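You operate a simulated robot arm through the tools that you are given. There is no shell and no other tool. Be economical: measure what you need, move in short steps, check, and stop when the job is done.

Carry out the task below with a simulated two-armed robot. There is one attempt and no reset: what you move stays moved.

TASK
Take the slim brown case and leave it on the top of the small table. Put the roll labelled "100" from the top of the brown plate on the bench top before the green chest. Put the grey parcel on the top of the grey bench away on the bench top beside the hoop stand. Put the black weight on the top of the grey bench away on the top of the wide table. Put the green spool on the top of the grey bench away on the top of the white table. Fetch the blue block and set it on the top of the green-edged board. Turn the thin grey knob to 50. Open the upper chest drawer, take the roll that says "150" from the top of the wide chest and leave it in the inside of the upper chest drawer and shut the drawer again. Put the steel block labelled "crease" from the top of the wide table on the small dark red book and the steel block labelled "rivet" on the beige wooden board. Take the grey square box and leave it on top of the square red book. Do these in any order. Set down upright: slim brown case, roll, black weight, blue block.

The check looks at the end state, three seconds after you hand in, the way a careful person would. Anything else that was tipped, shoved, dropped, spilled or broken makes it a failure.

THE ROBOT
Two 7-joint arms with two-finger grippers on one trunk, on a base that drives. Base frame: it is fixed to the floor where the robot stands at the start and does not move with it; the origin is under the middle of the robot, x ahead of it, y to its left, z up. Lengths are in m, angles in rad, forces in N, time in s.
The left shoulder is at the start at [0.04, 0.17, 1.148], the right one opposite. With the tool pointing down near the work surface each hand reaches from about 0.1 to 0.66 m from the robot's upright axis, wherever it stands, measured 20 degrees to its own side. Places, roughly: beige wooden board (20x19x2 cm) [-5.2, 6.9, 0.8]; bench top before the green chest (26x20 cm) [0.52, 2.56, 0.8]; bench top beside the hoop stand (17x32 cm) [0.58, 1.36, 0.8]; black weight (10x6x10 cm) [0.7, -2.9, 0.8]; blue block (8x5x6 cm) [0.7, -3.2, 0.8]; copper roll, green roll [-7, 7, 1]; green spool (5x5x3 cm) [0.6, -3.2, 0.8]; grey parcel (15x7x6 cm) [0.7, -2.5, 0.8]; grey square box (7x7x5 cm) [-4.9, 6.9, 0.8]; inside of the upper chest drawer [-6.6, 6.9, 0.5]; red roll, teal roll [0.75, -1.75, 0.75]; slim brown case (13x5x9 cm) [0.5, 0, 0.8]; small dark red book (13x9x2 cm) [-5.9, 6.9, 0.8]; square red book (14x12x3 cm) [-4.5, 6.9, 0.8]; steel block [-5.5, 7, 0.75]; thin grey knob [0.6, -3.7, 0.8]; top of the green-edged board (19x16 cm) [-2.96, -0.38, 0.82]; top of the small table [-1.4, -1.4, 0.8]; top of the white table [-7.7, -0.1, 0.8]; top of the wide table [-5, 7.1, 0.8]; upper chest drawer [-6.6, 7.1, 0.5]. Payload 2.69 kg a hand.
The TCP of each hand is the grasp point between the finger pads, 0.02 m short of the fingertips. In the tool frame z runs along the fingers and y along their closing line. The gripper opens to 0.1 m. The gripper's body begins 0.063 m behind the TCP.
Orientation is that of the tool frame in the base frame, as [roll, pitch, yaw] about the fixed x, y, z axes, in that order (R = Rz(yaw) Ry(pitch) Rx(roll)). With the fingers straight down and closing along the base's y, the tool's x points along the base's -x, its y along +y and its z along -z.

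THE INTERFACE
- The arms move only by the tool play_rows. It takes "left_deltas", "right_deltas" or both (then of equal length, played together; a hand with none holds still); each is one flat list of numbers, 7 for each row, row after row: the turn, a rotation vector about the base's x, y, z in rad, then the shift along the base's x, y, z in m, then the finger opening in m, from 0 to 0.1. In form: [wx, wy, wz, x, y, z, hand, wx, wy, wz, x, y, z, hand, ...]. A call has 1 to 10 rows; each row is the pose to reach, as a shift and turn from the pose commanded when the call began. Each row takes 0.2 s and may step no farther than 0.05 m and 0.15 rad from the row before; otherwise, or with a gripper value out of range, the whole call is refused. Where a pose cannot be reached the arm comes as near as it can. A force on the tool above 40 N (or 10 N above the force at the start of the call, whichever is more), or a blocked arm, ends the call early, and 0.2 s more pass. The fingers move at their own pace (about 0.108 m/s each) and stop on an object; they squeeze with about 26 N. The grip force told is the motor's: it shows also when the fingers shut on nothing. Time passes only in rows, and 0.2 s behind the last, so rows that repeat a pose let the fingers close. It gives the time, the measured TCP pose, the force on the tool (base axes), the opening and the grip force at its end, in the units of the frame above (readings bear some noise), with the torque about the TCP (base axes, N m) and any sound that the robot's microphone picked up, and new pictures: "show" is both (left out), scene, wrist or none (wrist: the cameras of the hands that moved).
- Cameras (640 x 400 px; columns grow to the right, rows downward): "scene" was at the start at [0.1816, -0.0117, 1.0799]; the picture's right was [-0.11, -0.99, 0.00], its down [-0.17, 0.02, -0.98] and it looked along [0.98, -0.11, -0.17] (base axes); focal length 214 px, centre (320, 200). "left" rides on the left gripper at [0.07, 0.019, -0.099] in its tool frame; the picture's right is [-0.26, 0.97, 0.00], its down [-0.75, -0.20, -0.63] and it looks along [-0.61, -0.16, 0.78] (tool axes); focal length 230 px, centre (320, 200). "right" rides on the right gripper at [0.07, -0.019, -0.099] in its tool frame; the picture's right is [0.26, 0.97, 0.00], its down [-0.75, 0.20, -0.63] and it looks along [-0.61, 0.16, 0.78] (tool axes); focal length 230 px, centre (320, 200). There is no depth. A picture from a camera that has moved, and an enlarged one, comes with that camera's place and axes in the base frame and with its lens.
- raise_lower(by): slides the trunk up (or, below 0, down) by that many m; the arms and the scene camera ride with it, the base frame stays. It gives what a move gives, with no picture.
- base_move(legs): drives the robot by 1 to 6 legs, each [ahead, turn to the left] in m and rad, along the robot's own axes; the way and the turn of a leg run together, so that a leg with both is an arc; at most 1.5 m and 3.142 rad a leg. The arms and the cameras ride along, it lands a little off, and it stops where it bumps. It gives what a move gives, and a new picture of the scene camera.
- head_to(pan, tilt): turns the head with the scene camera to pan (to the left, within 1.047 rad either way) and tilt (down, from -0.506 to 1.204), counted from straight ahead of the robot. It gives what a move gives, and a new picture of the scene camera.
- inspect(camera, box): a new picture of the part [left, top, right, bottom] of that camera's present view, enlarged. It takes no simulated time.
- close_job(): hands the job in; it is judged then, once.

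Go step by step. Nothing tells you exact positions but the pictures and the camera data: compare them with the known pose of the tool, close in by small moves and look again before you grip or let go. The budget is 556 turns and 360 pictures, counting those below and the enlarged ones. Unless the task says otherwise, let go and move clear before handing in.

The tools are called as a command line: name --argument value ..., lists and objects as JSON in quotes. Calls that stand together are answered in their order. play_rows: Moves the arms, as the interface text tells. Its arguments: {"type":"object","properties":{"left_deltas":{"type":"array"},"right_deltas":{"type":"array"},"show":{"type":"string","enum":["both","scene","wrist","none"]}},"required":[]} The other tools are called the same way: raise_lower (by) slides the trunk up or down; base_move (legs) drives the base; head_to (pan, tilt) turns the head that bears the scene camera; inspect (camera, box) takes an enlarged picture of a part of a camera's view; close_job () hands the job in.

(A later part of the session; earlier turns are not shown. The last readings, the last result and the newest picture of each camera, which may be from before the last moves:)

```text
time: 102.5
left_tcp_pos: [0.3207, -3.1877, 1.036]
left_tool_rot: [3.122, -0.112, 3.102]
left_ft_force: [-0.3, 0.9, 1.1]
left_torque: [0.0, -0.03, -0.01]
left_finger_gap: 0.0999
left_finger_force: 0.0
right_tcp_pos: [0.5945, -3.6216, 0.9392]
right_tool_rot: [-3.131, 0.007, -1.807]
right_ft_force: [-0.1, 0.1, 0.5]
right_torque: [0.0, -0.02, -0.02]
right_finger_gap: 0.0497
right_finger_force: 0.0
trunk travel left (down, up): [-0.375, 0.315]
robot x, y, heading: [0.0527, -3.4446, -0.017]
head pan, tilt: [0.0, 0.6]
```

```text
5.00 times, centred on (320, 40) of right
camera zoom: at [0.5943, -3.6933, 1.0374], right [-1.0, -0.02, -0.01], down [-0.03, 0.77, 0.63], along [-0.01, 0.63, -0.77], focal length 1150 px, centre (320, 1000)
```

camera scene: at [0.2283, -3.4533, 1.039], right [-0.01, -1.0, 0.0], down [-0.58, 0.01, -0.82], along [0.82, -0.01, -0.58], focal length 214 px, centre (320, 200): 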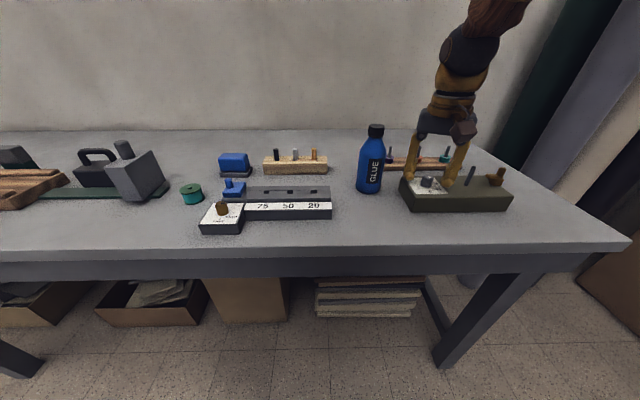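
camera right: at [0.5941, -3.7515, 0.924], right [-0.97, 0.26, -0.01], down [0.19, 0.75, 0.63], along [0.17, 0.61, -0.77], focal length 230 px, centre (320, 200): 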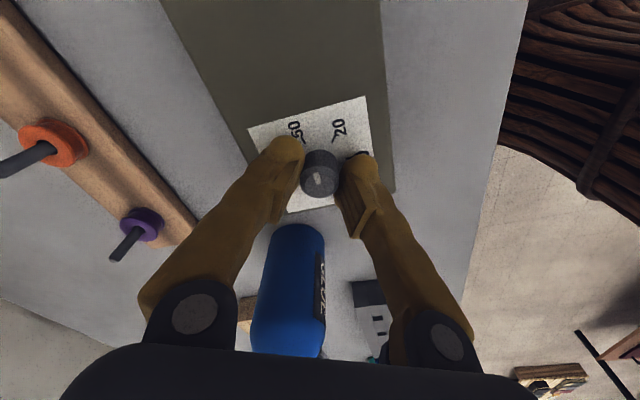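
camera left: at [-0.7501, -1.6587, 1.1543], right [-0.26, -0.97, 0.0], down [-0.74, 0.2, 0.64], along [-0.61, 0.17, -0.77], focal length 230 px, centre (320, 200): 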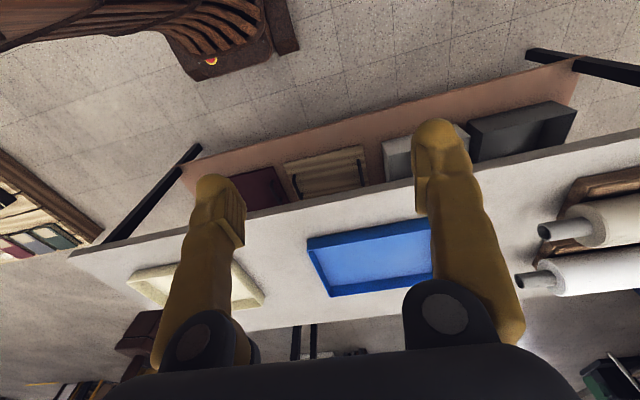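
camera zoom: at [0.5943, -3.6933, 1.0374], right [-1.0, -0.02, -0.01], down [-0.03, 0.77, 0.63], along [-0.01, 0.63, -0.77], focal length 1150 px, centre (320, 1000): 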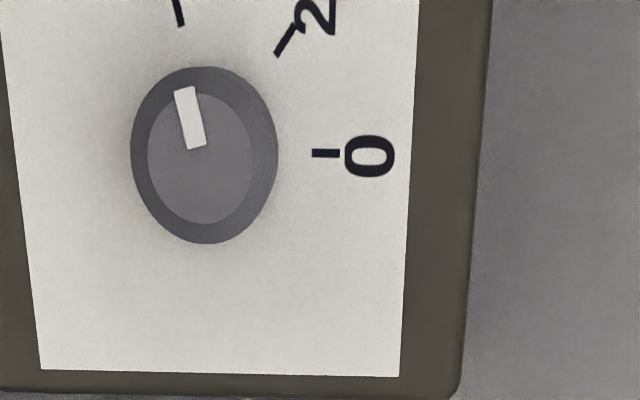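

The pointer now lines up with 50 within about 2°. I'll withdraw the right hand up and back, then straighten and extend the left hand toward the blue block.

play_rows --right_deltas '[0, 0, 0, -0.03, 0, 0.03, 0.1, 0, 0, 0, -0.07, 0, 0.05, 0.1, 0, 0, -0.13, -0.11, 0, 0.07, 0.1, 0, 0, -0.28, -0.15, 0, 0.08, 0.1, 0, 0, -0.43, -0.19, 0, 0.08, 0.1, 0, 0, -0.58, -0.23, 0, 0.08, 0.1, 0, 0, -0.73, -0.25, 0, 0.08, 0.1, 0, 0, -0.88, -0.26, 0, 0.08, 0.1, 0, 0, -1.03, -0.27, 0, 0.08, 0.1, 0, 0, -1.18, -0.28, 0, 0.08, 0.1]' --left_deltas '[0, -0.02, 0, 0.03, -0.005, 0, 0.1, 0, -0.04, 0, 0.06, -0.01, 0, 0.1, 0, -0.06, 0, 0.09, -0.015, 0, 0.1, 0, -0.08, 0, 0.12, -0.02, 0, 0.1, 0, -0.1, 0, 0.15, -0.02, 0, 0.1, 0, -0.11, 0.02, 0.18, -0.02, 0, 0.1, 0, -0.11, 0.04, 0.2, -0.02, 0, 0.1, 0, -0.11, 0.04, 0.2, -0.02, 0, 0.1, 0, -0.11, 0.04, 0.2, -0.02, 0, 0.1, 0, -0.11, 0.04, 0.2, -0.02, 0, 0.1]' --show "both"

```text
time: 104.7
left_tcp_pos: [0.5273, -3.2109, 1.0512]
left_tool_rot: [3.118, 0.06, -3.141]
left_ft_force: [-0.3, 0.4, -0.7]
left_torque: [0.02, -0.02, 0.02]
left_finger_gap: 0.1
left_finger_force: 0.1
right_tcp_pos: [0.3144, -3.6217, 1.0136]
right_tool_rot: [-3.132, -0.008, -2.987]
right_ft_force: [0.0, -0.3, 0.0]
right_torque: [0.0, 0.01, 0.0]
right_finger_gap: 0.0998
right_finger_force: 0.0
trunk travel left (down, up): [-0.375, 0.315]
robot x, y, heading: [0.052, -3.452, -0.014]
head pan, tilt: [0.0, 0.6]
camera scene: at [0.228, -3.4535, 1.0391], right [-0.01, -1.0, 0.0], down [-0.58, 0.01, -0.82], along [0.82, -0.01, -0.58], focal length 214 px, centre (320, 200)
camera right: at [0.2477, -3.6495, 1.1123], right [-0.4, 0.91, -0.01], down [0.71, 0.32, 0.62], along [0.57, 0.25, -0.78], focal length 230 px, centre (320, 200)
camera left: at [0.4528, -3.1946, 1.1471], right [0.26, 0.97, 0.04], down [0.71, -0.22, 0.67], along [0.66, -0.14, -0.74], focal length 230 px, centre (320, 200)
```

scene: 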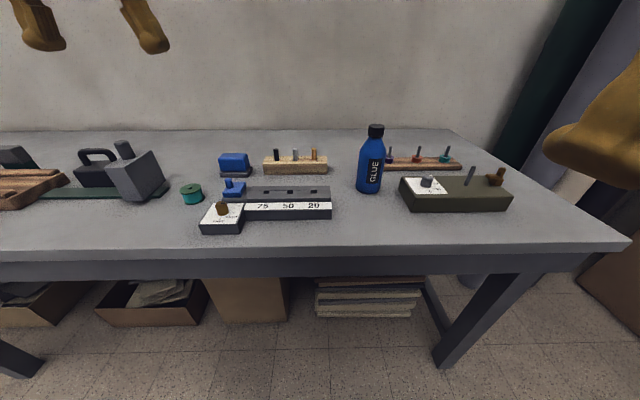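
right: 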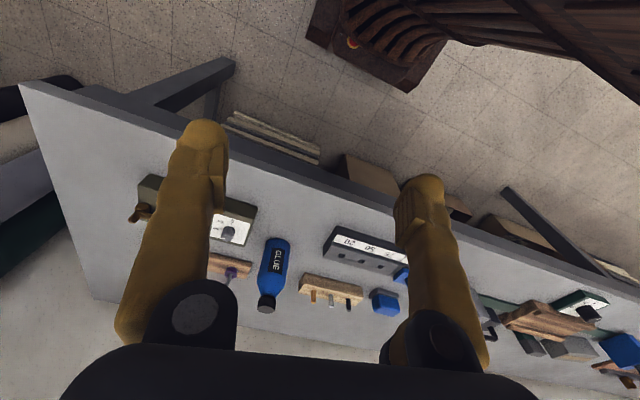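
left: 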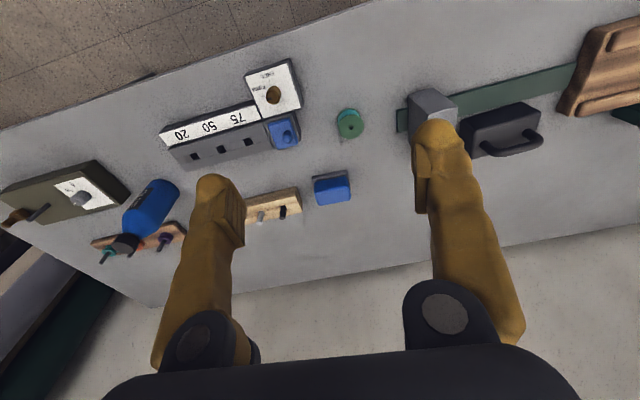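

The blue block (with its grey pad) is at about [0.724, -3.24], top z≈0.82. I'll drive in 10 cm and turn the left hand so its fingers close along x across the 5 cm side.

base_move --legs '[[0.1, 0]]'

play_rows --left_deltas '[0, 0, -0.15, 0.01, 0, 0, 0.1, 0, 0.02, -0.3, 0.02, 0, 0, 0.1, 0, 0.03, -0.45, 0.03, 0, 0, 0.1, 0, 0.03, -0.6, 0.04, -0.005, 0, 0.1, 0, 0.03, -0.75, 0.05, -0.01, 0, 0.1, 0, 0.03, -0.9, 0.06, -0.015, 0, 0.1, 0, 0.03, -1.05, 0.07, -0.02, 0, 0.1, 0, 0.03, -1.2, 0.08, -0.025, -0.01, 0.1, 0, 0.03, -1.35, 0.085, -0.025, -0.02, 0.1, 0, 0.03, -1.5, 0.09, -0.025, -0.03, 0.1]' --show "both"

```text
time: 105.9
left_tcp_pos: [0.6338, -3.2124, 1.0491]
left_tool_rot: [3.118, 0.055, -3.139]
left_ft_force: [1.0, 0.2, -0.9]
left_torque: [0.01, 0.05, 0.03]
left_finger_gap: 0.1
left_finger_force: 0.1
right_tcp_pos: [0.419, -3.622, 1.0124]
right_tool_rot: [-3.134, -0.011, -2.985]
right_ft_force: [0.7, 0.3, -1.0]
right_torque: [-0.02, 0.08, 0.02]
right_finger_gap: 0.1001
right_finger_force: 0.0
trunk travel left (down, up): [-0.375, 0.315]
robot x, y, heading: [0.15, -3.4498, -0.01]
head pan, tilt: [0.0, 0.6]
camera scene: at [0.3318, -3.4544, 1.0384], right [-0.01, -1.0, 0.0], down [-0.58, 0.01, -0.81], along [0.81, -0.01, -0.58], focal length 214 px, centre (320, 200)
```

scene: 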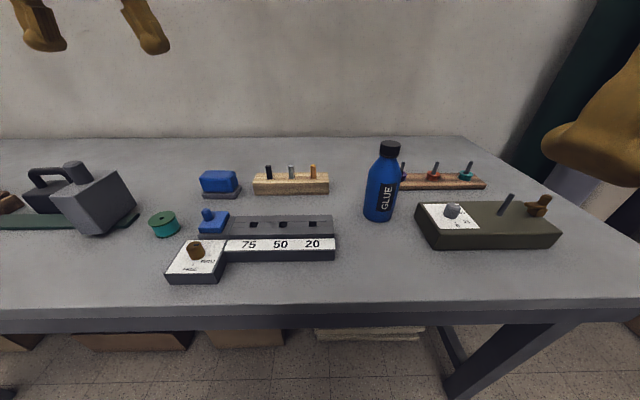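

```text
refused: row 2 steps farther than a row can; nothing moved
```

play_rows --left_deltas '[0, 0, -0.15, 0.01, 0, 0, 0.1, 0, 0, -0.3, 0.02, 0, 0, 0.1, 0, 0, -0.45, 0.03, 0, 0, 0.1, 0, 0, -0.6, 0.04, -0.005, 0, 0.1, 0, 0, -0.75, 0.05, -0.01, 0, 0.1, 0, 0, -0.9, 0.06, -0.015, 0, 0.1, 0, 0, -1.05, 0.07, -0.02, 0, 0.1, 0, 0, -1.2, 0.08, -0.025, -0.01, 0.1, 0, 0, -1.35, 0.085, -0.025, -0.02, 0.1, 0, 0, -1.5, 0.09, -0.025, -0.03, 0.1]' --show "both"

```text
time: 108.1
left_tcp_pos: [0.7025, -3.2366, 1.0285]
left_tool_rot: [3.118, 0.078, 1.639]
left_ft_force: [-0.2, -0.3, 0.1]
left_torque: [-0.01, 0.02, -0.01]
left_finger_gap: 0.1003
left_finger_force: 0.1
right_tcp_pos: [0.4006, -3.6205, 1.0071]
right_tool_rot: [3.141, -0.031, -2.989]
right_ft_force: [-0.5, -0.2, 0.4]
right_torque: [0.01, 0.01, 0.0]
right_finger_gap: 0.1001
right_finger_force: 0.1
trunk travel left (down, up): [-0.375, 0.315]
robot x, y, heading: [0.1545, -3.4538, -0.015]
head pan, tilt: [0.0, 0.6]
camera scene: at [0.3286, -3.4542, 1.039], right [-0.01, -1.0, 0.0], down [-0.58, 0.01, -0.81], along [0.81, -0.01, -0.58], focal length 214 px, centre (320, 200)
camera left: at [0.7149, -3.1584, 1.1228], right [0.98, -0.19, 0.04], down [-0.16, -0.71, 0.68], along [-0.1, -0.68, -0.73], focal length 230 px, centre (320, 200)
```

scene: 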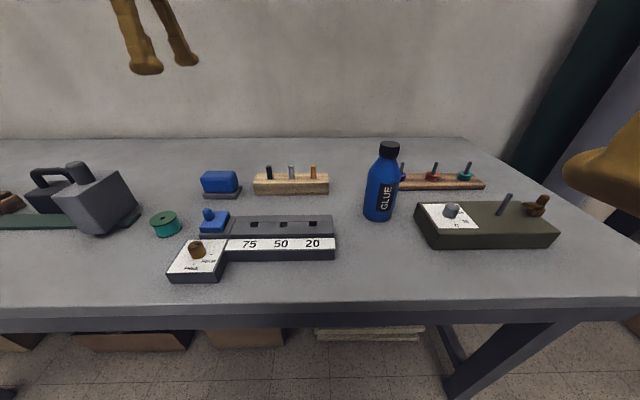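
left: 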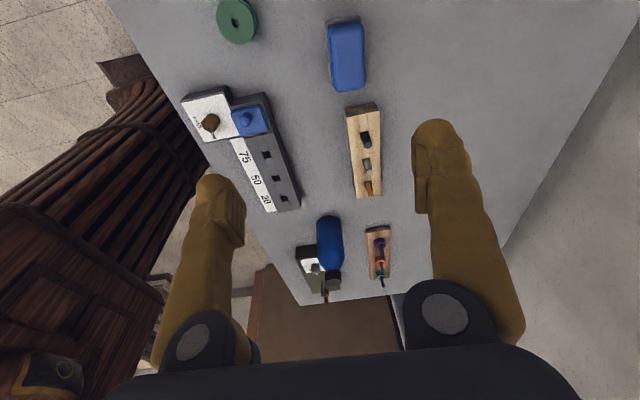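

I'll level the tool, shift over the block and come down to about z=0.92 to compare finger and block positions.

play_rows --left_deltas '[0.03, 0.01, -0.02, 0.015, 0, -0.03, 0.1, 0.06, 0.02, -0.04, 0.03, 0.003, -0.06, 0.1, 0.078, 0.026, -0.068, 0.037, 0.005, -0.09, 0.1, 0.078, 0.026, -0.068, 0.037, 0.005, -0.11, 0.1]' --show "both"

```text
time: 109.1
left_tcp_pos: [0.7386, -3.2313, 0.9166]
left_tool_rot: [-3.141, 0.0, 1.576]
left_ft_force: [-0.2, 0.1, 0.0]
left_torque: [-0.02, 0.01, -0.03]
left_finger_gap: 0.0999
left_finger_force: 0.1
right_tcp_pos: [0.3985, -3.6205, 1.0069]
right_tool_rot: [3.141, -0.031, -2.988]
right_ft_force: [-0.6, -0.3, -0.6]
right_torque: [-0.01, -0.01, -0.03]
right_finger_gap: 0.0998
right_finger_force: 0.1
trunk travel left (down, up): [-0.375, 0.315]
robot x, y, heading: [0.1556, -3.4509, -0.012]
head pan, tilt: [0.0, 0.6]
camera scene: at [0.3281, -3.4543, 1.0391], right [-0.01, -1.0, 0.0], down [-0.58, 0.01, -0.82], along [0.82, -0.01, -0.58], focal length 214 px, centre (320, 200)
camera left: at [0.7583, -3.1617, 1.0161], right [0.97, -0.25, 0.0], down [-0.2, -0.75, 0.63], along [-0.16, -0.61, -0.78], focal length 230 px, centre (320, 200)
```

scene: 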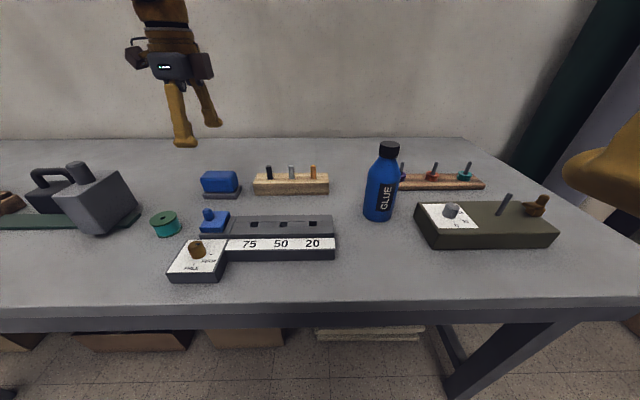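
left: 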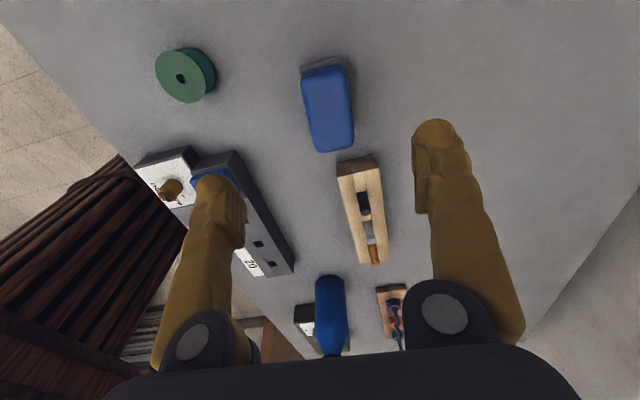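

The block centre is about [0.747, -3.23], turned about -0.06 rad. I'll lower onto it and close.

play_rows --left_deltas '[0, 0, -0.03, 0.004, 0, -0.03, 0.1, 0, 0, -0.06, 0.008, 0, -0.06, 0.1, 0, 0, -0.06, 0.008, 0, -0.09, 0.1, 0, 0, -0.06, 0.008, 0, -0.116, 0.1]' --show "both"

```text
time: 110.2
left_tcp_pos: [0.7347, -3.2302, 0.8153]
left_tool_rot: [3.127, -0.002, 1.516]
left_ft_force: [-1.2, 0.0, 0.4]
left_torque: [0.01, -0.06, -0.04]
left_finger_gap: 0.0999
left_finger_force: 0.1
right_tcp_pos: [0.3966, -3.6132, 1.0092]
right_tool_rot: [3.123, -0.018, -2.996]
right_ft_force: [-1.1, 0.5, -0.3]
right_torque: [0.02, -0.03, 0.03]
right_finger_gap: 0.1001
right_finger_force: 0.1
trunk travel left (down, up): [-0.375, 0.315]
robot x, y, heading: [0.1512, -3.4524, -0.009]
head pan, tilt: [0.0, 0.6]
stopped in row 4 (left hand): the arm was blocked; the commanded pose is now the measured one
camera scene: at [0.3267, -3.4544, 1.0394], right [-0.01, -1.0, 0.0], down [-0.58, 0.01, -0.82], along [0.82, -0.01, -0.58], focal length 214 px, centre (320, 200)
camera left: at [0.7561, -3.1609, 0.9148], right [0.95, -0.31, 0.02], down [-0.25, -0.74, 0.63], along [-0.18, -0.6, -0.78], focal length 230 px, centre (320, 200)
```

scene: 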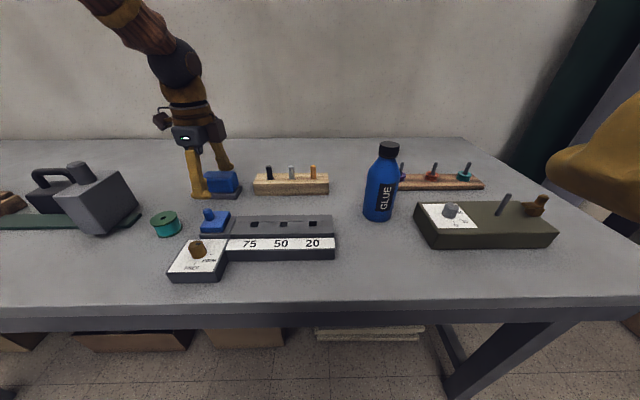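
left: 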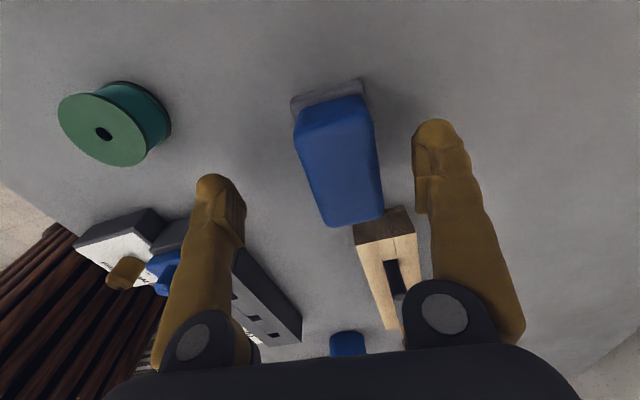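

The arm is at its reach limit, a centimetre short. I'll rise, drive in 6 cm more and re-approach.

play_rows --left_deltas '[0, 0, 0, 0, 0, 0.04, 0.1, 0, 0, 0, -0.02, 0, 0.08, 0.1, 0, 0, 0, -0.05, 0, 0.1, 0.1]' --show "none"

base_move --legs '[[0.06, 0]]'

play_rows --left_deltas '[0.014, 0, 0, 0.005, 0.004, -0.02, 0.1, 0.014, 0, 0, 0.01, 0.008, -0.04, 0.1]' --show "wrist"

```text
time: 111.0
left_tcp_pos: [0.6829, -3.2293, 0.9149]
left_tool_rot: [3.127, -0.001, 1.515]
left_ft_force: [-0.6, 0.3, -0.8]
left_torque: [0.0, -0.04, 0.03]
left_finger_gap: 0.1001
left_finger_force: 0.0
right_tcp_pos: [0.3975, -3.6134, 1.0084]
right_tool_rot: [3.126, -0.02, -2.996]
right_ft_force: [0.1, -0.4, 0.1]
right_torque: [-0.03, -0.02, -0.02]
right_finger_gap: 0.0996
right_finger_force: 0.2
trunk travel left (down, up): [-0.375, 0.315]
robot x, y, heading: [0.152, -3.4514, -0.012]
head pan, tilt: [0.0, 0.6]
```

```text
time: 111.9
left_tcp_pos: [0.7456, -3.2301, 0.9115]
left_tool_rot: [3.131, 0.001, 1.517]
left_ft_force: [0.3, 0.6, -0.1]
left_torque: [-0.01, 0.05, -0.06]
left_finger_gap: 0.1002
left_finger_force: 0.1
right_tcp_pos: [0.4602, -3.6147, 1.0069]
right_tool_rot: [3.125, -0.021, -2.996]
right_ft_force: [1.6, 0.4, 0.3]
right_torque: [0.02, 0.05, 0.0]
right_finger_gap: 0.1
right_finger_force: 0.1
trunk travel left (down, up): [-0.375, 0.315]
robot x, y, heading: [0.2158, -3.4484, -0.01]
head pan, tilt: [0.0, 0.6]
camera scene: at [0.3904, -3.4552, 1.0387], right [-0.01, -1.0, 0.0], down [-0.58, 0.01, -0.81], along [0.81, -0.01, -0.58], focal length 214 px, centre (320, 200)
```

scene: 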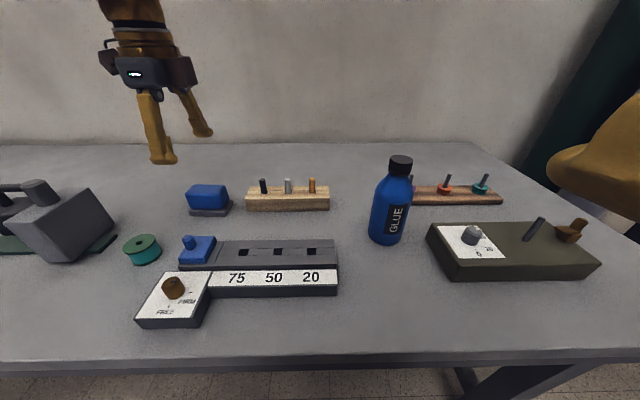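

```text
time: 112.5
left_tcp_pos: [0.7402, -3.2216, 0.8805]
left_tool_rot: [3.112, -0.014, 1.518]
left_ft_force: [-0.6, -0.4, -0.6]
left_torque: [0.0, -0.02, 0.04]
left_finger_gap: 0.1
left_finger_force: 0.0
right_tcp_pos: [0.4581, -3.6059, 1.0091]
right_tool_rot: [3.104, -0.003, -3.003]
right_ft_force: [-0.2, -0.1, 0.4]
right_torque: [0.03, 0.02, 0.0]
right_finger_gap: 0.0999
right_finger_force: 0.1
trunk travel left (down, up): [-0.375, 0.315]
robot x, y, heading: [0.2078, -3.4535, -0.01]
head pan, tilt: [0.0, 0.6]
camera left: at [0.76, -3.1541, 0.9823], right [0.95, -0.31, 0.03], down [-0.26, -0.75, 0.61], along [-0.17, -0.59, -0.79], focal length 230 px, centre (320, 200)
```

left: 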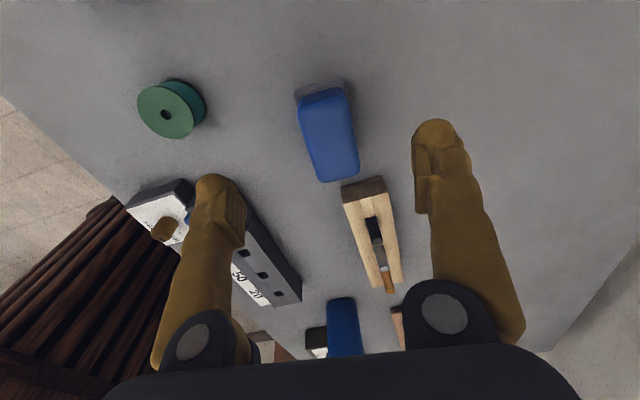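

play_rows --left_deltas '[-0.007, 0.015, 0, 0.005, 0, -0.03, 0.1, -0.014, 0.03, 0, 0.009, 0, -0.06, 0.1, -0.014, 0.03, 0, 0.009, 0, -0.082, 0.1]' --show "both"

```text
time: 113.3
left_tcp_pos: [0.7492, -3.2202, 0.7989]
left_tool_rot: [3.141, 0.005, 1.517]
left_ft_force: [0.5, 0.3, -0.5]
left_torque: [-0.02, -0.06, 0.05]
left_finger_gap: 0.0998
left_finger_force: 0.2
right_tcp_pos: [0.4592, -3.6056, 1.0092]
right_tool_rot: [3.105, -0.006, -3.004]
right_ft_force: [0.3, -1.2, -0.2]
right_torque: [-0.01, 0.02, -0.04]
right_finger_gap: 0.0998
right_finger_force: 0.1
trunk travel left (down, up): [-0.375, 0.315]
robot x, y, heading: [0.2118, -3.452, -0.014]
head pan, tilt: [0.0, 0.6]
camera scene: at [0.3885, -3.4551, 1.039], right [-0.01, -1.0, 0.0], down [-0.58, 0.01, -0.82], along [0.82, -0.01, -0.58], focal length 214 px, centre (320, 200)
camera left: at [0.7727, -3.1514, 0.8985], right [0.95, -0.31, 0.0], down [-0.24, -0.74, 0.63], along [-0.2, -0.6, -0.77], focal length 230 px, centre (320, 200)
```

scene: 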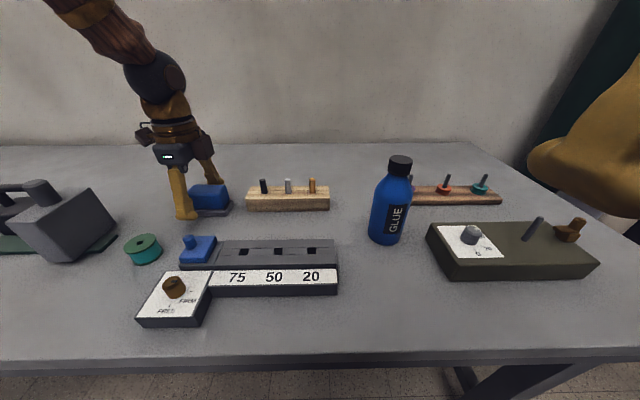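
left: 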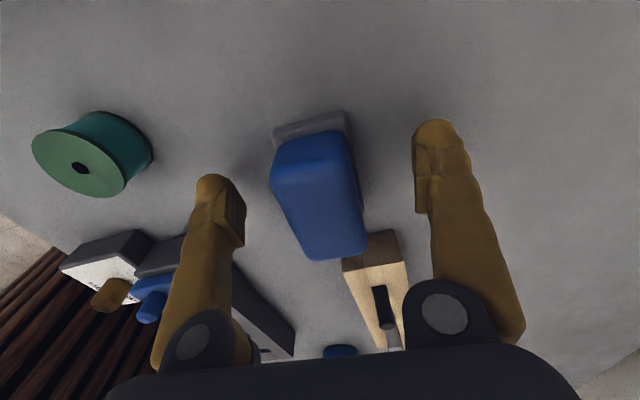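

The fingers straddle the block evenly. Closing.

play_rows --left_deltas '[0, 0, 0, 0, 0, 0, 0.05, 0, 0, 0, 0, 0, 0, 0.0, 0, 0, 0, 0, 0, 0, 0.0, 0, 0, 0, 0, 0, 0.02, 0, 0, 0, 0, 0, 0, 0.05, 0, 0, 0, 0, 0, 0, 0.09, 0]' --show "both"

```text
time: 114.7
left_tcp_pos: [0.7488, -3.2215, 0.8886]
left_tool_rot: [-3.14, 0.002, 1.516]
left_ft_force: [-0.7, -0.4, -1.7]
left_torque: [0.01, 0.01, 0.0]
left_finger_gap: 0.0389
left_finger_force: 25.6
right_tcp_pos: [0.4597, -3.6056, 1.0101]
right_tool_rot: [3.104, -0.005, -3.002]
right_ft_force: [-0.1, -0.1, -0.3]
right_torque: [-0.03, 0.01, -0.01]
right_finger_gap: 0.1001
right_finger_force: 0.1
trunk travel left (down, up): [-0.375, 0.315]
robot x, y, heading: [0.2083, -3.4514, -0.012]
head pan, tilt: [0.0, 0.6]
camera scene: at [0.3879, -3.4553, 1.0392], right [-0.01, -1.0, 0.0], down [-0.58, 0.01, -0.82], along [0.82, -0.01, -0.58], focal length 214 px, centre (320, 200)
camera left: at [0.7727, -3.1519, 0.9876], right [0.95, -0.31, 0.0], down [-0.24, -0.74, 0.63], along [-0.2, -0.6, -0.78], focal length 230 px, centre (320, 200)
```

scene: 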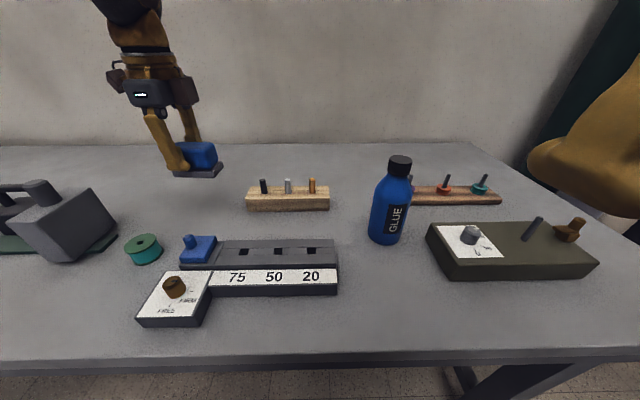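
left: 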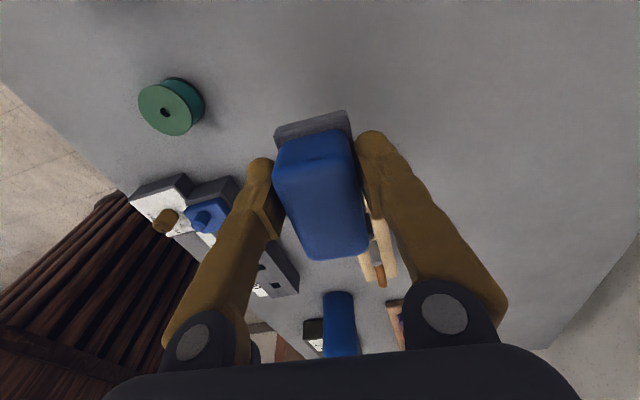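

The blue block came up whole with its pad. I'll draw it in, back out, and turn west to look for a route to the green-edged board.

play_rows --left_deltas '[0, 0, 0, 0, 0, 0.04, 0, 0, 0, 0, 0, 0, 0.08, 0, 0, 0, 0, -0.04, 0, 0.1, 0, 0, 0, 0, -0.08, 0, 0.12, 0, 0, 0, 0, -0.12, 0, 0.13, 0, 0, 0, 0, -0.16, 0, 0.13, 0, 0, 0, 0, -0.19, 0, 0.13, 0]' --show "none"

base_move --legs '[[-0.5, 0], [0, 1.571], [0.55, 0], [0, 1.571]]'

head_to --pan 0 --tilt 0.25

```text
time: 116.3
left_tcp_pos: [0.5567, -3.2225, 1.0198]
left_tool_rot: [-3.141, 0.001, 1.516]
left_ft_force: [-0.7, -1.2, -0.8]
left_torque: [0.04, 0.02, 0.0]
left_finger_gap: 0.0392
left_finger_force: 26.3
right_tcp_pos: [0.4594, -3.606, 1.0094]
right_tool_rot: [3.106, -0.005, -3.004]
right_ft_force: [-0.7, 0.5, 0.3]
right_torque: [-0.02, -0.01, 0.0]
right_finger_gap: 0.1
right_finger_force: 0.1
trunk travel left (down, up): [-0.375, 0.315]
robot x, y, heading: [0.2135, -3.45, -0.013]
head pan, tilt: [0.0, 0.6]
```

```text
time: 123.7
left_tcp_pos: [-0.4957, -3.0765, 1.0275]
left_tool_rot: [3.117, 0.0, 3.041]
left_ft_force: [-0.5, 0.5, -1.8]
left_torque: [-0.05, 0.06, -0.04]
left_finger_gap: 0.0389
left_finger_force: 26.1
right_tcp_pos: [-0.1264, -3.172, 1.02]
right_tool_rot: [3.112, -0.032, -1.485]
right_ft_force: [-0.5, 1.5, -0.7]
right_torque: [-0.07, 0.0, -0.02]
right_finger_gap: 0.0999
right_finger_force: 0.0
trunk travel left (down, up): [-0.375, 0.315]
robot x, y, heading: [-0.2789, -3.4092, 1.543]
head pan, tilt: [0.0, 0.6]
stopped in leg 3: the robot was blocked; the commanded pose is now the measured one
camera scene: at [-0.2713, -3.2311, 1.0385], right [1.0, -0.03, 0.0], down [-0.02, -0.58, -0.81], along [0.02, 0.81, -0.58], focal length 214 px, centre (320, 200)
```

scene: 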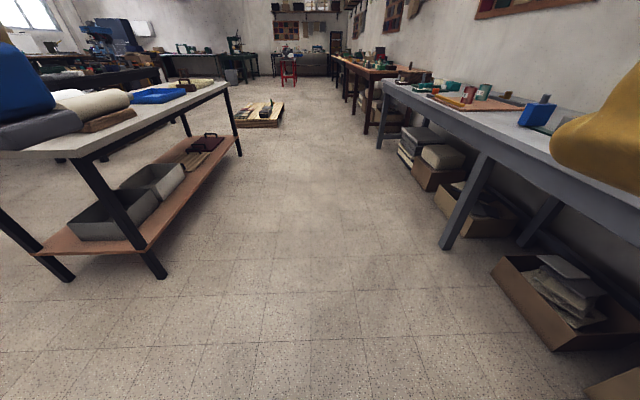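

```text
time: 124.5
left_tcp_pos: [-0.4971, -3.0817, 1.0291]
left_tool_rot: [3.113, 0.0, 3.041]
left_ft_force: [-0.5, 0.1, -1.5]
left_torque: [0.01, 0.02, -0.02]
left_finger_gap: 0.0389
left_finger_force: 25.9
right_tcp_pos: [-0.1263, -3.1756, 1.0208]
right_tool_rot: [3.114, -0.029, -1.486]
right_ft_force: [0.4, 0.4, 0.9]
right_torque: [-0.02, 0.0, 0.01]
right_finger_gap: 0.0999
right_finger_force: 0.1
trunk travel left (down, up): [-0.375, 0.315]
robot x, y, heading: [-0.2788, -3.4058, 1.544]
head pan, tilt: [0.0, 0.25]
camera scene: at [-0.2715, -3.2284, 1.071], right [1.0, -0.03, 0.0], down [-0.01, -0.26, -0.96], along [0.03, 0.96, -0.26], focal length 214 px, centre (320, 200)
```

scene: 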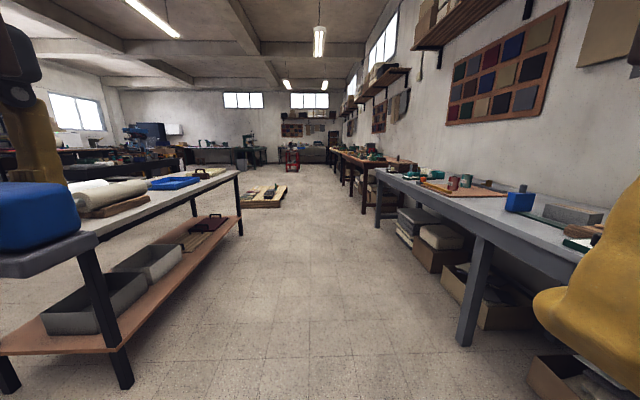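

The drive stalled with nothing ahead, probably the right arm crowding the body, so I'll extend it a little. Then I'll go north up the aisle and turn west north of the small table along y≈-0.38.

play_rows --right_deltas '[0, 0, 0, 0.02, 0.04, 0, 0.1, 0, 0, 0, 0.05, 0.08, 0, 0.1, 0, 0, 0, 0.08, 0.12, 0, 0.1]' --left_deltas '[0, 0, 0, 0, 0.02, 0, 0, 0, 0, 0, 0, 0.04, 0, 0, 0, 0, 0, 0, 0.04, 0, 0]' --show "none"

base_move --legs '[[1.5, 0.03], [1.5, 0], [0, 1.571]]'

```text
time: 125.3
left_tcp_pos: [-0.4959, -3.0411, 1.0282]
left_tool_rot: [3.116, 0.0, 3.04]
left_ft_force: [-0.5, -0.2, -1.3]
left_torque: [-0.01, 0.06, -0.01]
left_finger_gap: 0.0392
left_finger_force: 25.5
right_tcp_pos: [-0.0389, -3.0673, 1.0222]
right_tool_rot: [3.138, -0.022, -1.475]
right_ft_force: [-0.2, 0.2, 0.7]
right_torque: [-0.03, 0.04, 0.01]
right_finger_gap: 0.1002
right_finger_force: 0.0
trunk travel left (down, up): [-0.375, 0.315]
robot x, y, heading: [-0.2746, -3.4061, 1.545]
head pan, tilt: [0.0, 0.25]
```

```text
time: 143.8
left_tcp_pos: [-0.6305, -0.5996, 1.0283]
left_tool_rot: [3.113, 0.0, -1.652]
left_ft_force: [1.0, 0.7, -2.1]
left_torque: [-0.04, 0.0, -0.02]
left_finger_gap: 0.0389
left_finger_force: 26.1
right_tcp_pos: [-0.612, -0.1419, 1.0225]
right_tool_rot: [3.137, -0.019, 0.116]
right_ft_force: [-0.4, -0.1, -0.7]
right_torque: [0.02, 0.01, 0.0]
right_finger_gap: 0.1
right_finger_force: 0.1
trunk travel left (down, up): [-0.375, 0.315]
robot x, y, heading: [-0.2688, -0.3661, 3.138]
head pan, tilt: [0.0, 0.25]
camera scene: at [-0.4476, -0.3644, 1.0712], right [0.01, 1.0, 0.0], down [0.26, 0.0, -0.96], along [-0.96, 0.01, -0.26], focal length 214 px, centre (320, 200)
```

scene: 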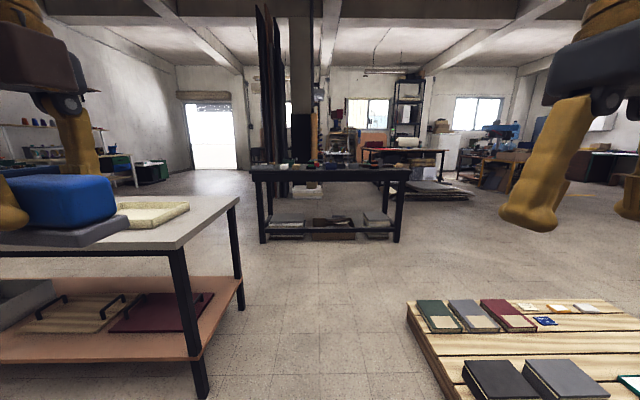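

The dark table ahead (front edge near x≈-2.6) should hold the green-edged board. I'll drive west through the gap to about x=-1.95 and look down.

base_move --legs '[[1.5, 0], [0.2, 0]]'

head_to --pan 0 --tilt 0.5

```text
time: 152.6
left_tcp_pos: [-2.3328, -0.6521, 1.033]
left_tool_rot: [3.101, 0.001, -1.601]
left_ft_force: [-0.9, 0.8, -1.9]
left_torque: [0.0, -0.03, 0.0]
left_finger_gap: 0.039
left_finger_force: 25.7
right_tcp_pos: [-2.3379, -0.1938, 1.0269]
right_tool_rot: [3.139, -0.009, 0.167]
right_ft_force: [-1.1, 0.6, -0.9]
right_torque: [-0.01, -0.07, -0.02]
right_finger_gap: 0.0999
right_finger_force: 0.2
trunk travel left (down, up): [-0.375, 0.315]
robot x, y, heading: [-1.9944, -0.3994, -3.105]
head pan, tilt: [0.0, 0.25]
camera scene: at [-2.1787, -0.4082, 1.0708], right [-0.04, 1.0, 0.0], down [0.27, 0.01, -0.96], along [-0.96, -0.04, -0.27], focal length 214 px, centre (320, 200)
```

scene: 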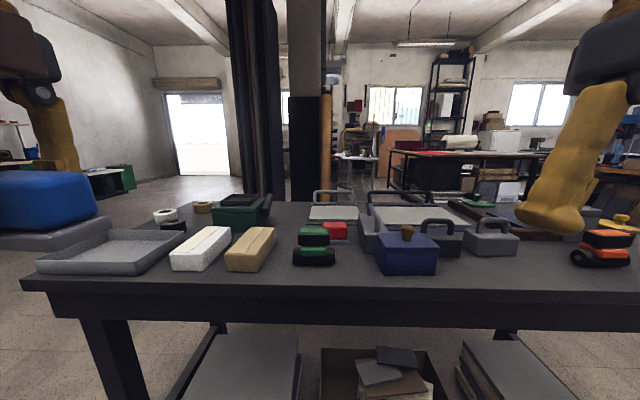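

```text
time: 153.4
left_tcp_pos: [-2.3117, -0.6504, 1.0407]
left_tool_rot: [3.077, -0.002, -1.605]
left_ft_force: [0.9, -0.2, -1.1]
left_torque: [-0.01, 0.08, 0.01]
left_finger_gap: 0.0388
left_finger_force: 25.7
right_tcp_pos: [-2.3175, -0.194, 1.0333]
right_tool_rot: [3.14, 0.012, 0.165]
right_ft_force: [0.4, -0.9, 0.7]
right_torque: [0.01, 0.02, 0.0]
right_finger_gap: 0.0998
right_finger_force: 0.0
trunk travel left (down, up): [-0.375, 0.315]
robot x, y, heading: [-1.9953, -0.3991, -3.106]
head pan, tilt: [0.0, 0.499]
camera scene: at [-2.171, -0.4079, 1.0487], right [-0.04, 1.0, 0.0], down [0.49, 0.02, -0.87], along [-0.87, -0.03, -0.49], focal length 214 px, centre (320, 200)
```

scene: 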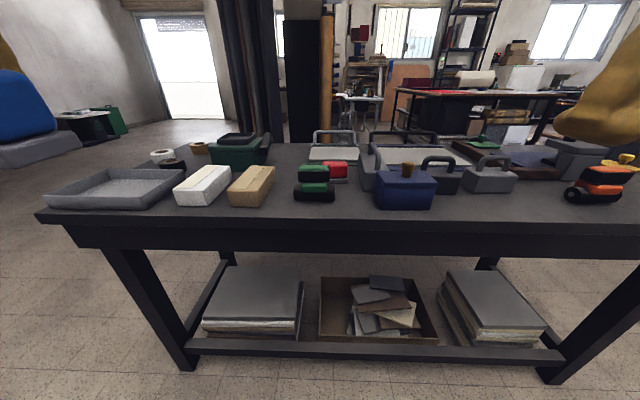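

inspect --camera "scene" --box '[190, 120, 470, 220]'

```text
2.29 times, centred on (330, 170) of scene
camera zoom: at [-2.171, -0.4079, 1.0487], right [-0.04, 1.0, 0.0], down [0.49, 0.02, -0.87], along [-0.87, -0.03, -0.49], focal length 490 px, centre (297, 269)
```

zoom: 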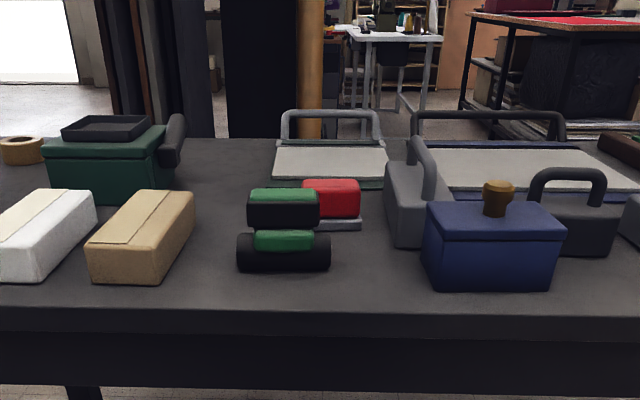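

The green-edged board with the hoop handle sits behind the green and red items, near [-2.96, -0.38]. I'll sidestep right and come closer so it is on the left hand's side.

base_move --legs '[[0, -0.45], [0.36, 0], [0, 0.41]]'

inspect --camera "scene" --box '[160, 100, 400, 250]'

```text
time: 158.3
left_tcp_pos: [-2.6548, -0.4953, 1.0329]
left_tool_rot: [3.1, 0.005, -1.64]
left_ft_force: [1.3, -0.8, -1.8]
left_torque: [0.01, -0.01, 0.02]
left_finger_gap: 0.0389
left_finger_force: 26.4
right_tcp_pos: [-2.6445, -0.0391, 1.0299]
right_tool_rot: [3.141, 0.006, 0.13]
right_ft_force: [1.0, 0.2, 0.6]
right_torque: [0.03, 0.08, 0.0]
right_finger_gap: 0.1001
right_finger_force: 0.0
trunk travel left (down, up): [-0.375, 0.315]
robot x, y, heading: [-2.3253, -0.2289, 3.132]
head pan, tilt: [0.0, 0.499]
camera scene: at [-2.5047, -0.2311, 1.0479], right [0.0, 1.0, 0.0], down [0.49, 0.0, -0.87], along [-0.87, 0.0, -0.49], focal length 214 px, centre (320, 200)
```

scene: 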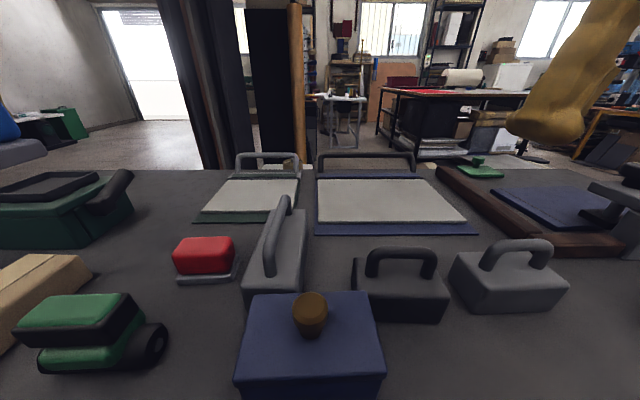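

```text
2.67 times, centred on (280, 175) of scene
camera zoom: at [-2.5047, -0.2311, 1.0479], right [0.0, 1.0, 0.0], down [0.49, 0.0, -0.87], along [-0.87, 0.0, -0.49], focal length 572 px, centre (427, 267)
```

zoom: 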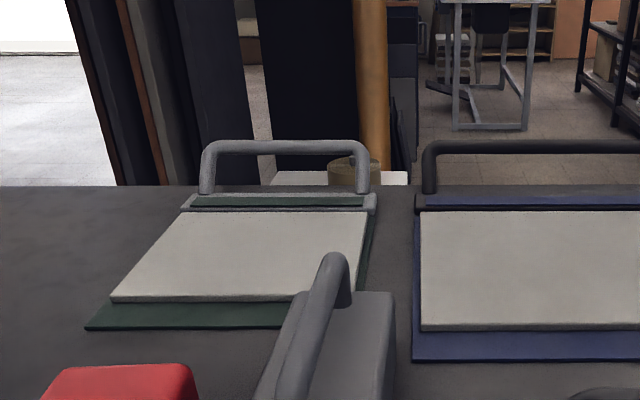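

The board's pale top spans about x -2.86 to -3.02, y -0.47 to -0.29. I'll bring the block over [-2.93, -0.385], levelling the tool.

play_rows --left_deltas '[0, -0.01, 0, -0.04, 0.015, 0, 0, 0, -0.02, 0, -0.08, 0.03, 0, 0, 0, -0.03, 0, -0.12, 0.045, 0, 0, 0, -0.041, 0, -0.16, 0.06, 0, 0, 0, -0.041, 0, -0.2, 0.075, 0, 0, 0, -0.041, 0, -0.24, 0.095, 0, 0, 0, -0.041, 0.03, -0.28, 0.11, 0, 0, 0, -0.041, 0.06, -0.285, 0.11, -0.02, 0, 0, -0.041, 0.06, -0.285, 0.11, -0.05, 0]' --show "both"

```text
time: 158.6
left_tcp_pos: [-2.6431, -0.5007, 1.037]
left_tool_rot: [3.089, 0.037, -1.62]
left_ft_force: [-1.4, 0.7, -2.3]
left_torque: [-0.08, -0.12, -0.01]
left_finger_gap: 0.0388
left_finger_force: 26.4
right_tcp_pos: [-2.6159, -0.0503, 1.0357]
right_tool_rot: [-3.139, 0.022, 0.139]
right_ft_force: [-1.3, 0.8, -0.5]
right_torque: [-0.03, -0.07, -0.01]
right_finger_gap: 0.1
right_finger_force: 0.1
trunk travel left (down, up): [-0.375, 0.315]
robot x, y, heading: [-2.3253, -0.2265, 3.142]
head pan, tilt: [0.0, 0.499]
stopped in row 1 (left hand): the arm was blocked; the commanded pose is now the measured one
camera scene: at [-2.5059, -0.2307, 1.0475], right [0.0, 1.0, 0.0], down [0.5, 0.0, -0.87], along [-0.87, 0.0, -0.5], focal length 214 px, centre (320, 200)
camera left: at [-2.6589, -0.573, 1.1339], right [-0.95, 0.3, 0.06], down [0.27, 0.72, 0.64], along [0.15, 0.63, -0.76], focal length 230 px, centre (320, 200)
```

scene: 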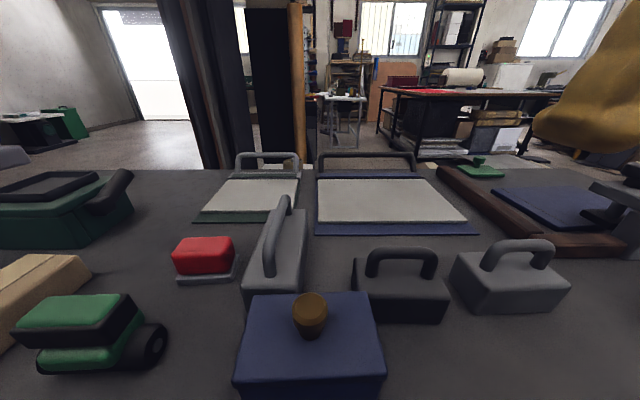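
left: 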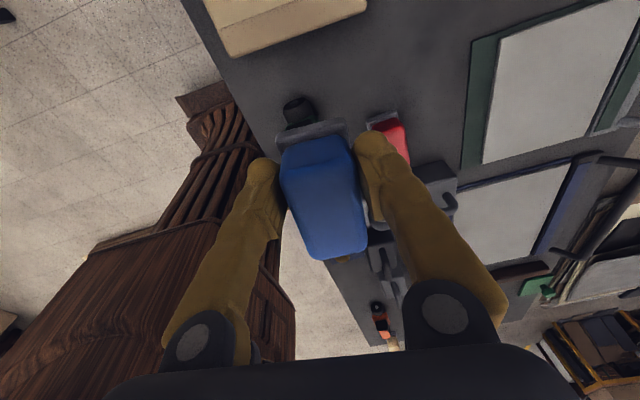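

The stall came right after the base move, with nothing touching. I'll let it settle a moment and continue.

play_rows --left_deltas '[0, 0, 0, 0, 0, 0, 0, 0, -0.01, 0, -0.02, 0.01, 0, 0, 0, -0.02, 0, -0.05, 0.02, 0, 0, 0, -0.03, 0, -0.09, 0.035, 0, 0, -0.01, -0.04, 0, -0.13, 0.05, 0, 0, -0.02, -0.05, 0, -0.17, 0.065, 0, 0, -0.03, -0.052, 0, -0.21, 0.085, 0, 0, -0.037, -0.052, 0.03, -0.25, 0.105, 0, 0, -0.037, -0.052, 0.05, -0.29, 0.115, 0, 0]' --show "both"

```text
time: 159.0
left_tcp_pos: [-2.6184, -0.4995, 1.0432]
left_tool_rot: [3.061, 0.042, -1.624]
left_ft_force: [0.2, -1.1, -2.1]
left_torque: [0.01, 0.0, -0.01]
left_finger_gap: 0.0395
left_finger_force: 25.7
right_tcp_pos: [-2.5837, -0.0505, 1.0267]
right_tool_rot: [3.133, -0.022, 0.138]
right_ft_force: [-0.7, -0.7, -0.4]
right_torque: [0.1, 0.05, -0.01]
right_finger_gap: 0.1001
right_finger_force: 0.1
trunk travel left (down, up): [-0.375, 0.315]
robot x, y, heading: [-2.3269, -0.2279, 3.142]
head pan, tilt: [0.0, 0.499]
stopped in row 1 (right hand): the arm was blocked; the commanded pose is now the measured one
camera scene: at [-2.4993, -0.2331, 1.0488], right [0.0, 1.0, 0.0], down [0.49, 0.0, -0.87], along [-0.87, 0.0, -0.49], focal length 214 px, centre (320, 200)
camera left: at [-2.6334, -0.5726, 1.1404], right [-0.95, 0.31, 0.09], down [0.29, 0.71, 0.64], along [0.14, 0.63, -0.76], focal length 230 px, centre (320, 200)
```

scene: 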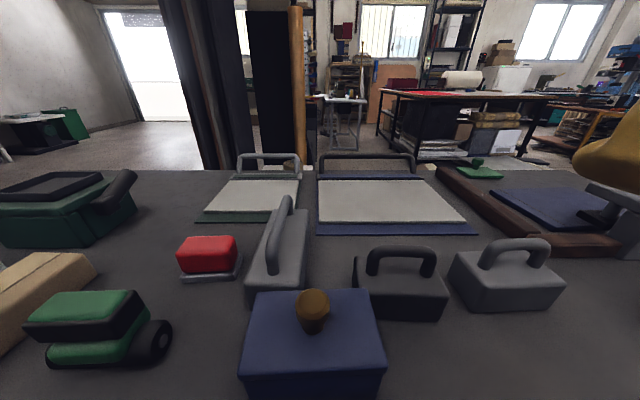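
left: 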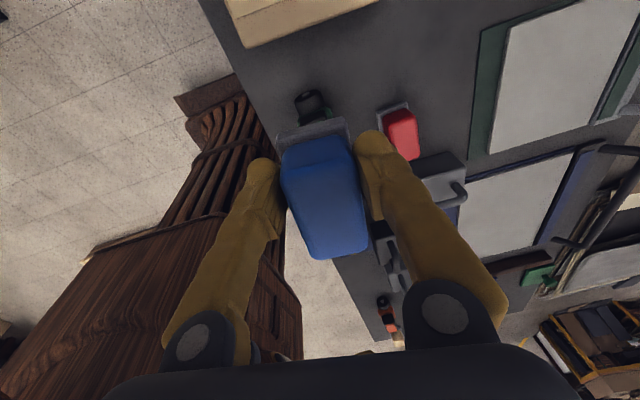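

The right arm seems folded too close to the body. I'll extend it forward and outward on its own first, keeping it high.

play_rows --right_deltas '[0, 0, 0, -0.03, 0.01, 0.01, 0.1, 0, 0, 0, -0.06, 0.02, 0.02, 0.1, 0, 0, 0, -0.09, 0.03, 0.03, 0.1, 0, 0, 0, -0.12, 0.04, 0.04, 0.1]' --show "none"

```text
time: 160.0
left_tcp_pos: [-2.6247, -0.4947, 1.0421]
left_tool_rot: [3.071, 0.035, -1.625]
left_ft_force: [-0.9, 0.0, -0.8]
left_torque: [-0.02, -0.04, 0.01]
left_finger_gap: 0.0392
left_finger_force: 26.3
right_tcp_pos: [-2.7146, -0.0093, 1.0778]
right_tool_rot: [3.136, 0.032, 0.138]
right_ft_force: [-0.8, -0.4, -0.4]
right_torque: [-0.01, -0.03, 0.0]
right_finger_gap: 0.1
right_finger_force: 0.1
trunk travel left (down, up): [-0.375, 0.315]
robot x, y, heading: [-2.3234, -0.2271, 3.139]
head pan, tilt: [0.0, 0.499]
```

Now the left hand toward the board again, in steady steps.

play_rows --left_deltas '[0, -0.01, 0, -0.03, 0.01, 0, 0, 0, -0.02, 0, -0.07, 0.025, 0, 0, 0, -0.03, 0, -0.11, 0.04, 0, 0, -0.01, -0.04, 0, -0.15, 0.055, 0, 0, -0.02, -0.05, 0, -0.19, 0.07, 0, 0, -0.03, -0.06, 0, -0.23, 0.085, 0, 0, -0.035, -0.066, 0.03, -0.27, 0.1, 0, 0, -0.035, -0.066, 0.05, -0.305, 0.11, 0, 0]' --show "both"

```text
time: 161.8
left_tcp_pos: [-2.9322, -0.3857, 1.043]
left_tool_rot: [3.136, 0.006, -1.574]
left_ft_force: [-0.9, 0.2, -1.3]
left_torque: [-0.06, -0.04, 0.0]
left_finger_gap: 0.0392
left_finger_force: 25.7
right_tcp_pos: [-2.7143, -0.0092, 1.0785]
right_tool_rot: [3.138, 0.03, 0.137]
right_ft_force: [0.1, 0.2, -0.5]
right_torque: [0.0, -0.05, 0.0]
right_finger_gap: 0.1001
right_finger_force: 0.0
trunk travel left (down, up): [-0.375, 0.315]
robot x, y, heading: [-2.3246, -0.2274, 3.137]
head pan, tilt: [0.0, 0.499]
camera scene: at [-2.5047, -0.2296, 1.0479], right [0.0, 1.0, 0.0], down [0.49, 0.0, -0.87], along [-0.87, 0.0, -0.49], focal length 214 px, centre (320, 200)
camera left: at [-2.949, -0.4553, 1.1421], right [-0.97, 0.26, 0.0], down [0.2, 0.75, 0.63], along [0.16, 0.61, -0.77], focal length 230 px, centre (320, 200)
```

scene: 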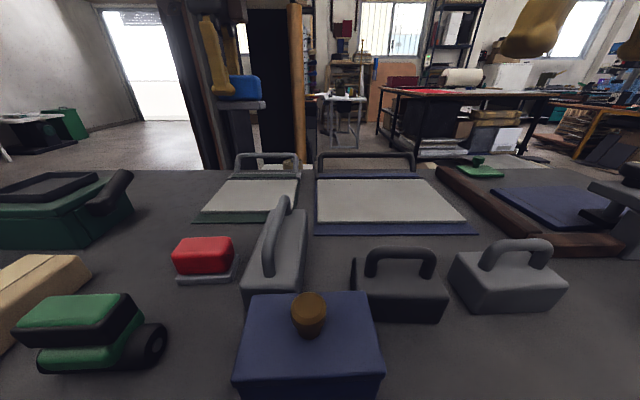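
left: 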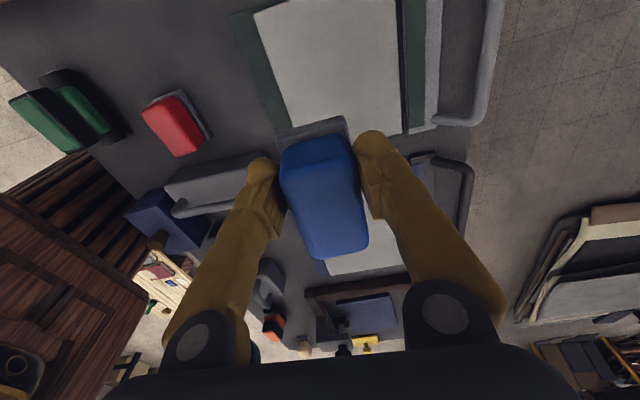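

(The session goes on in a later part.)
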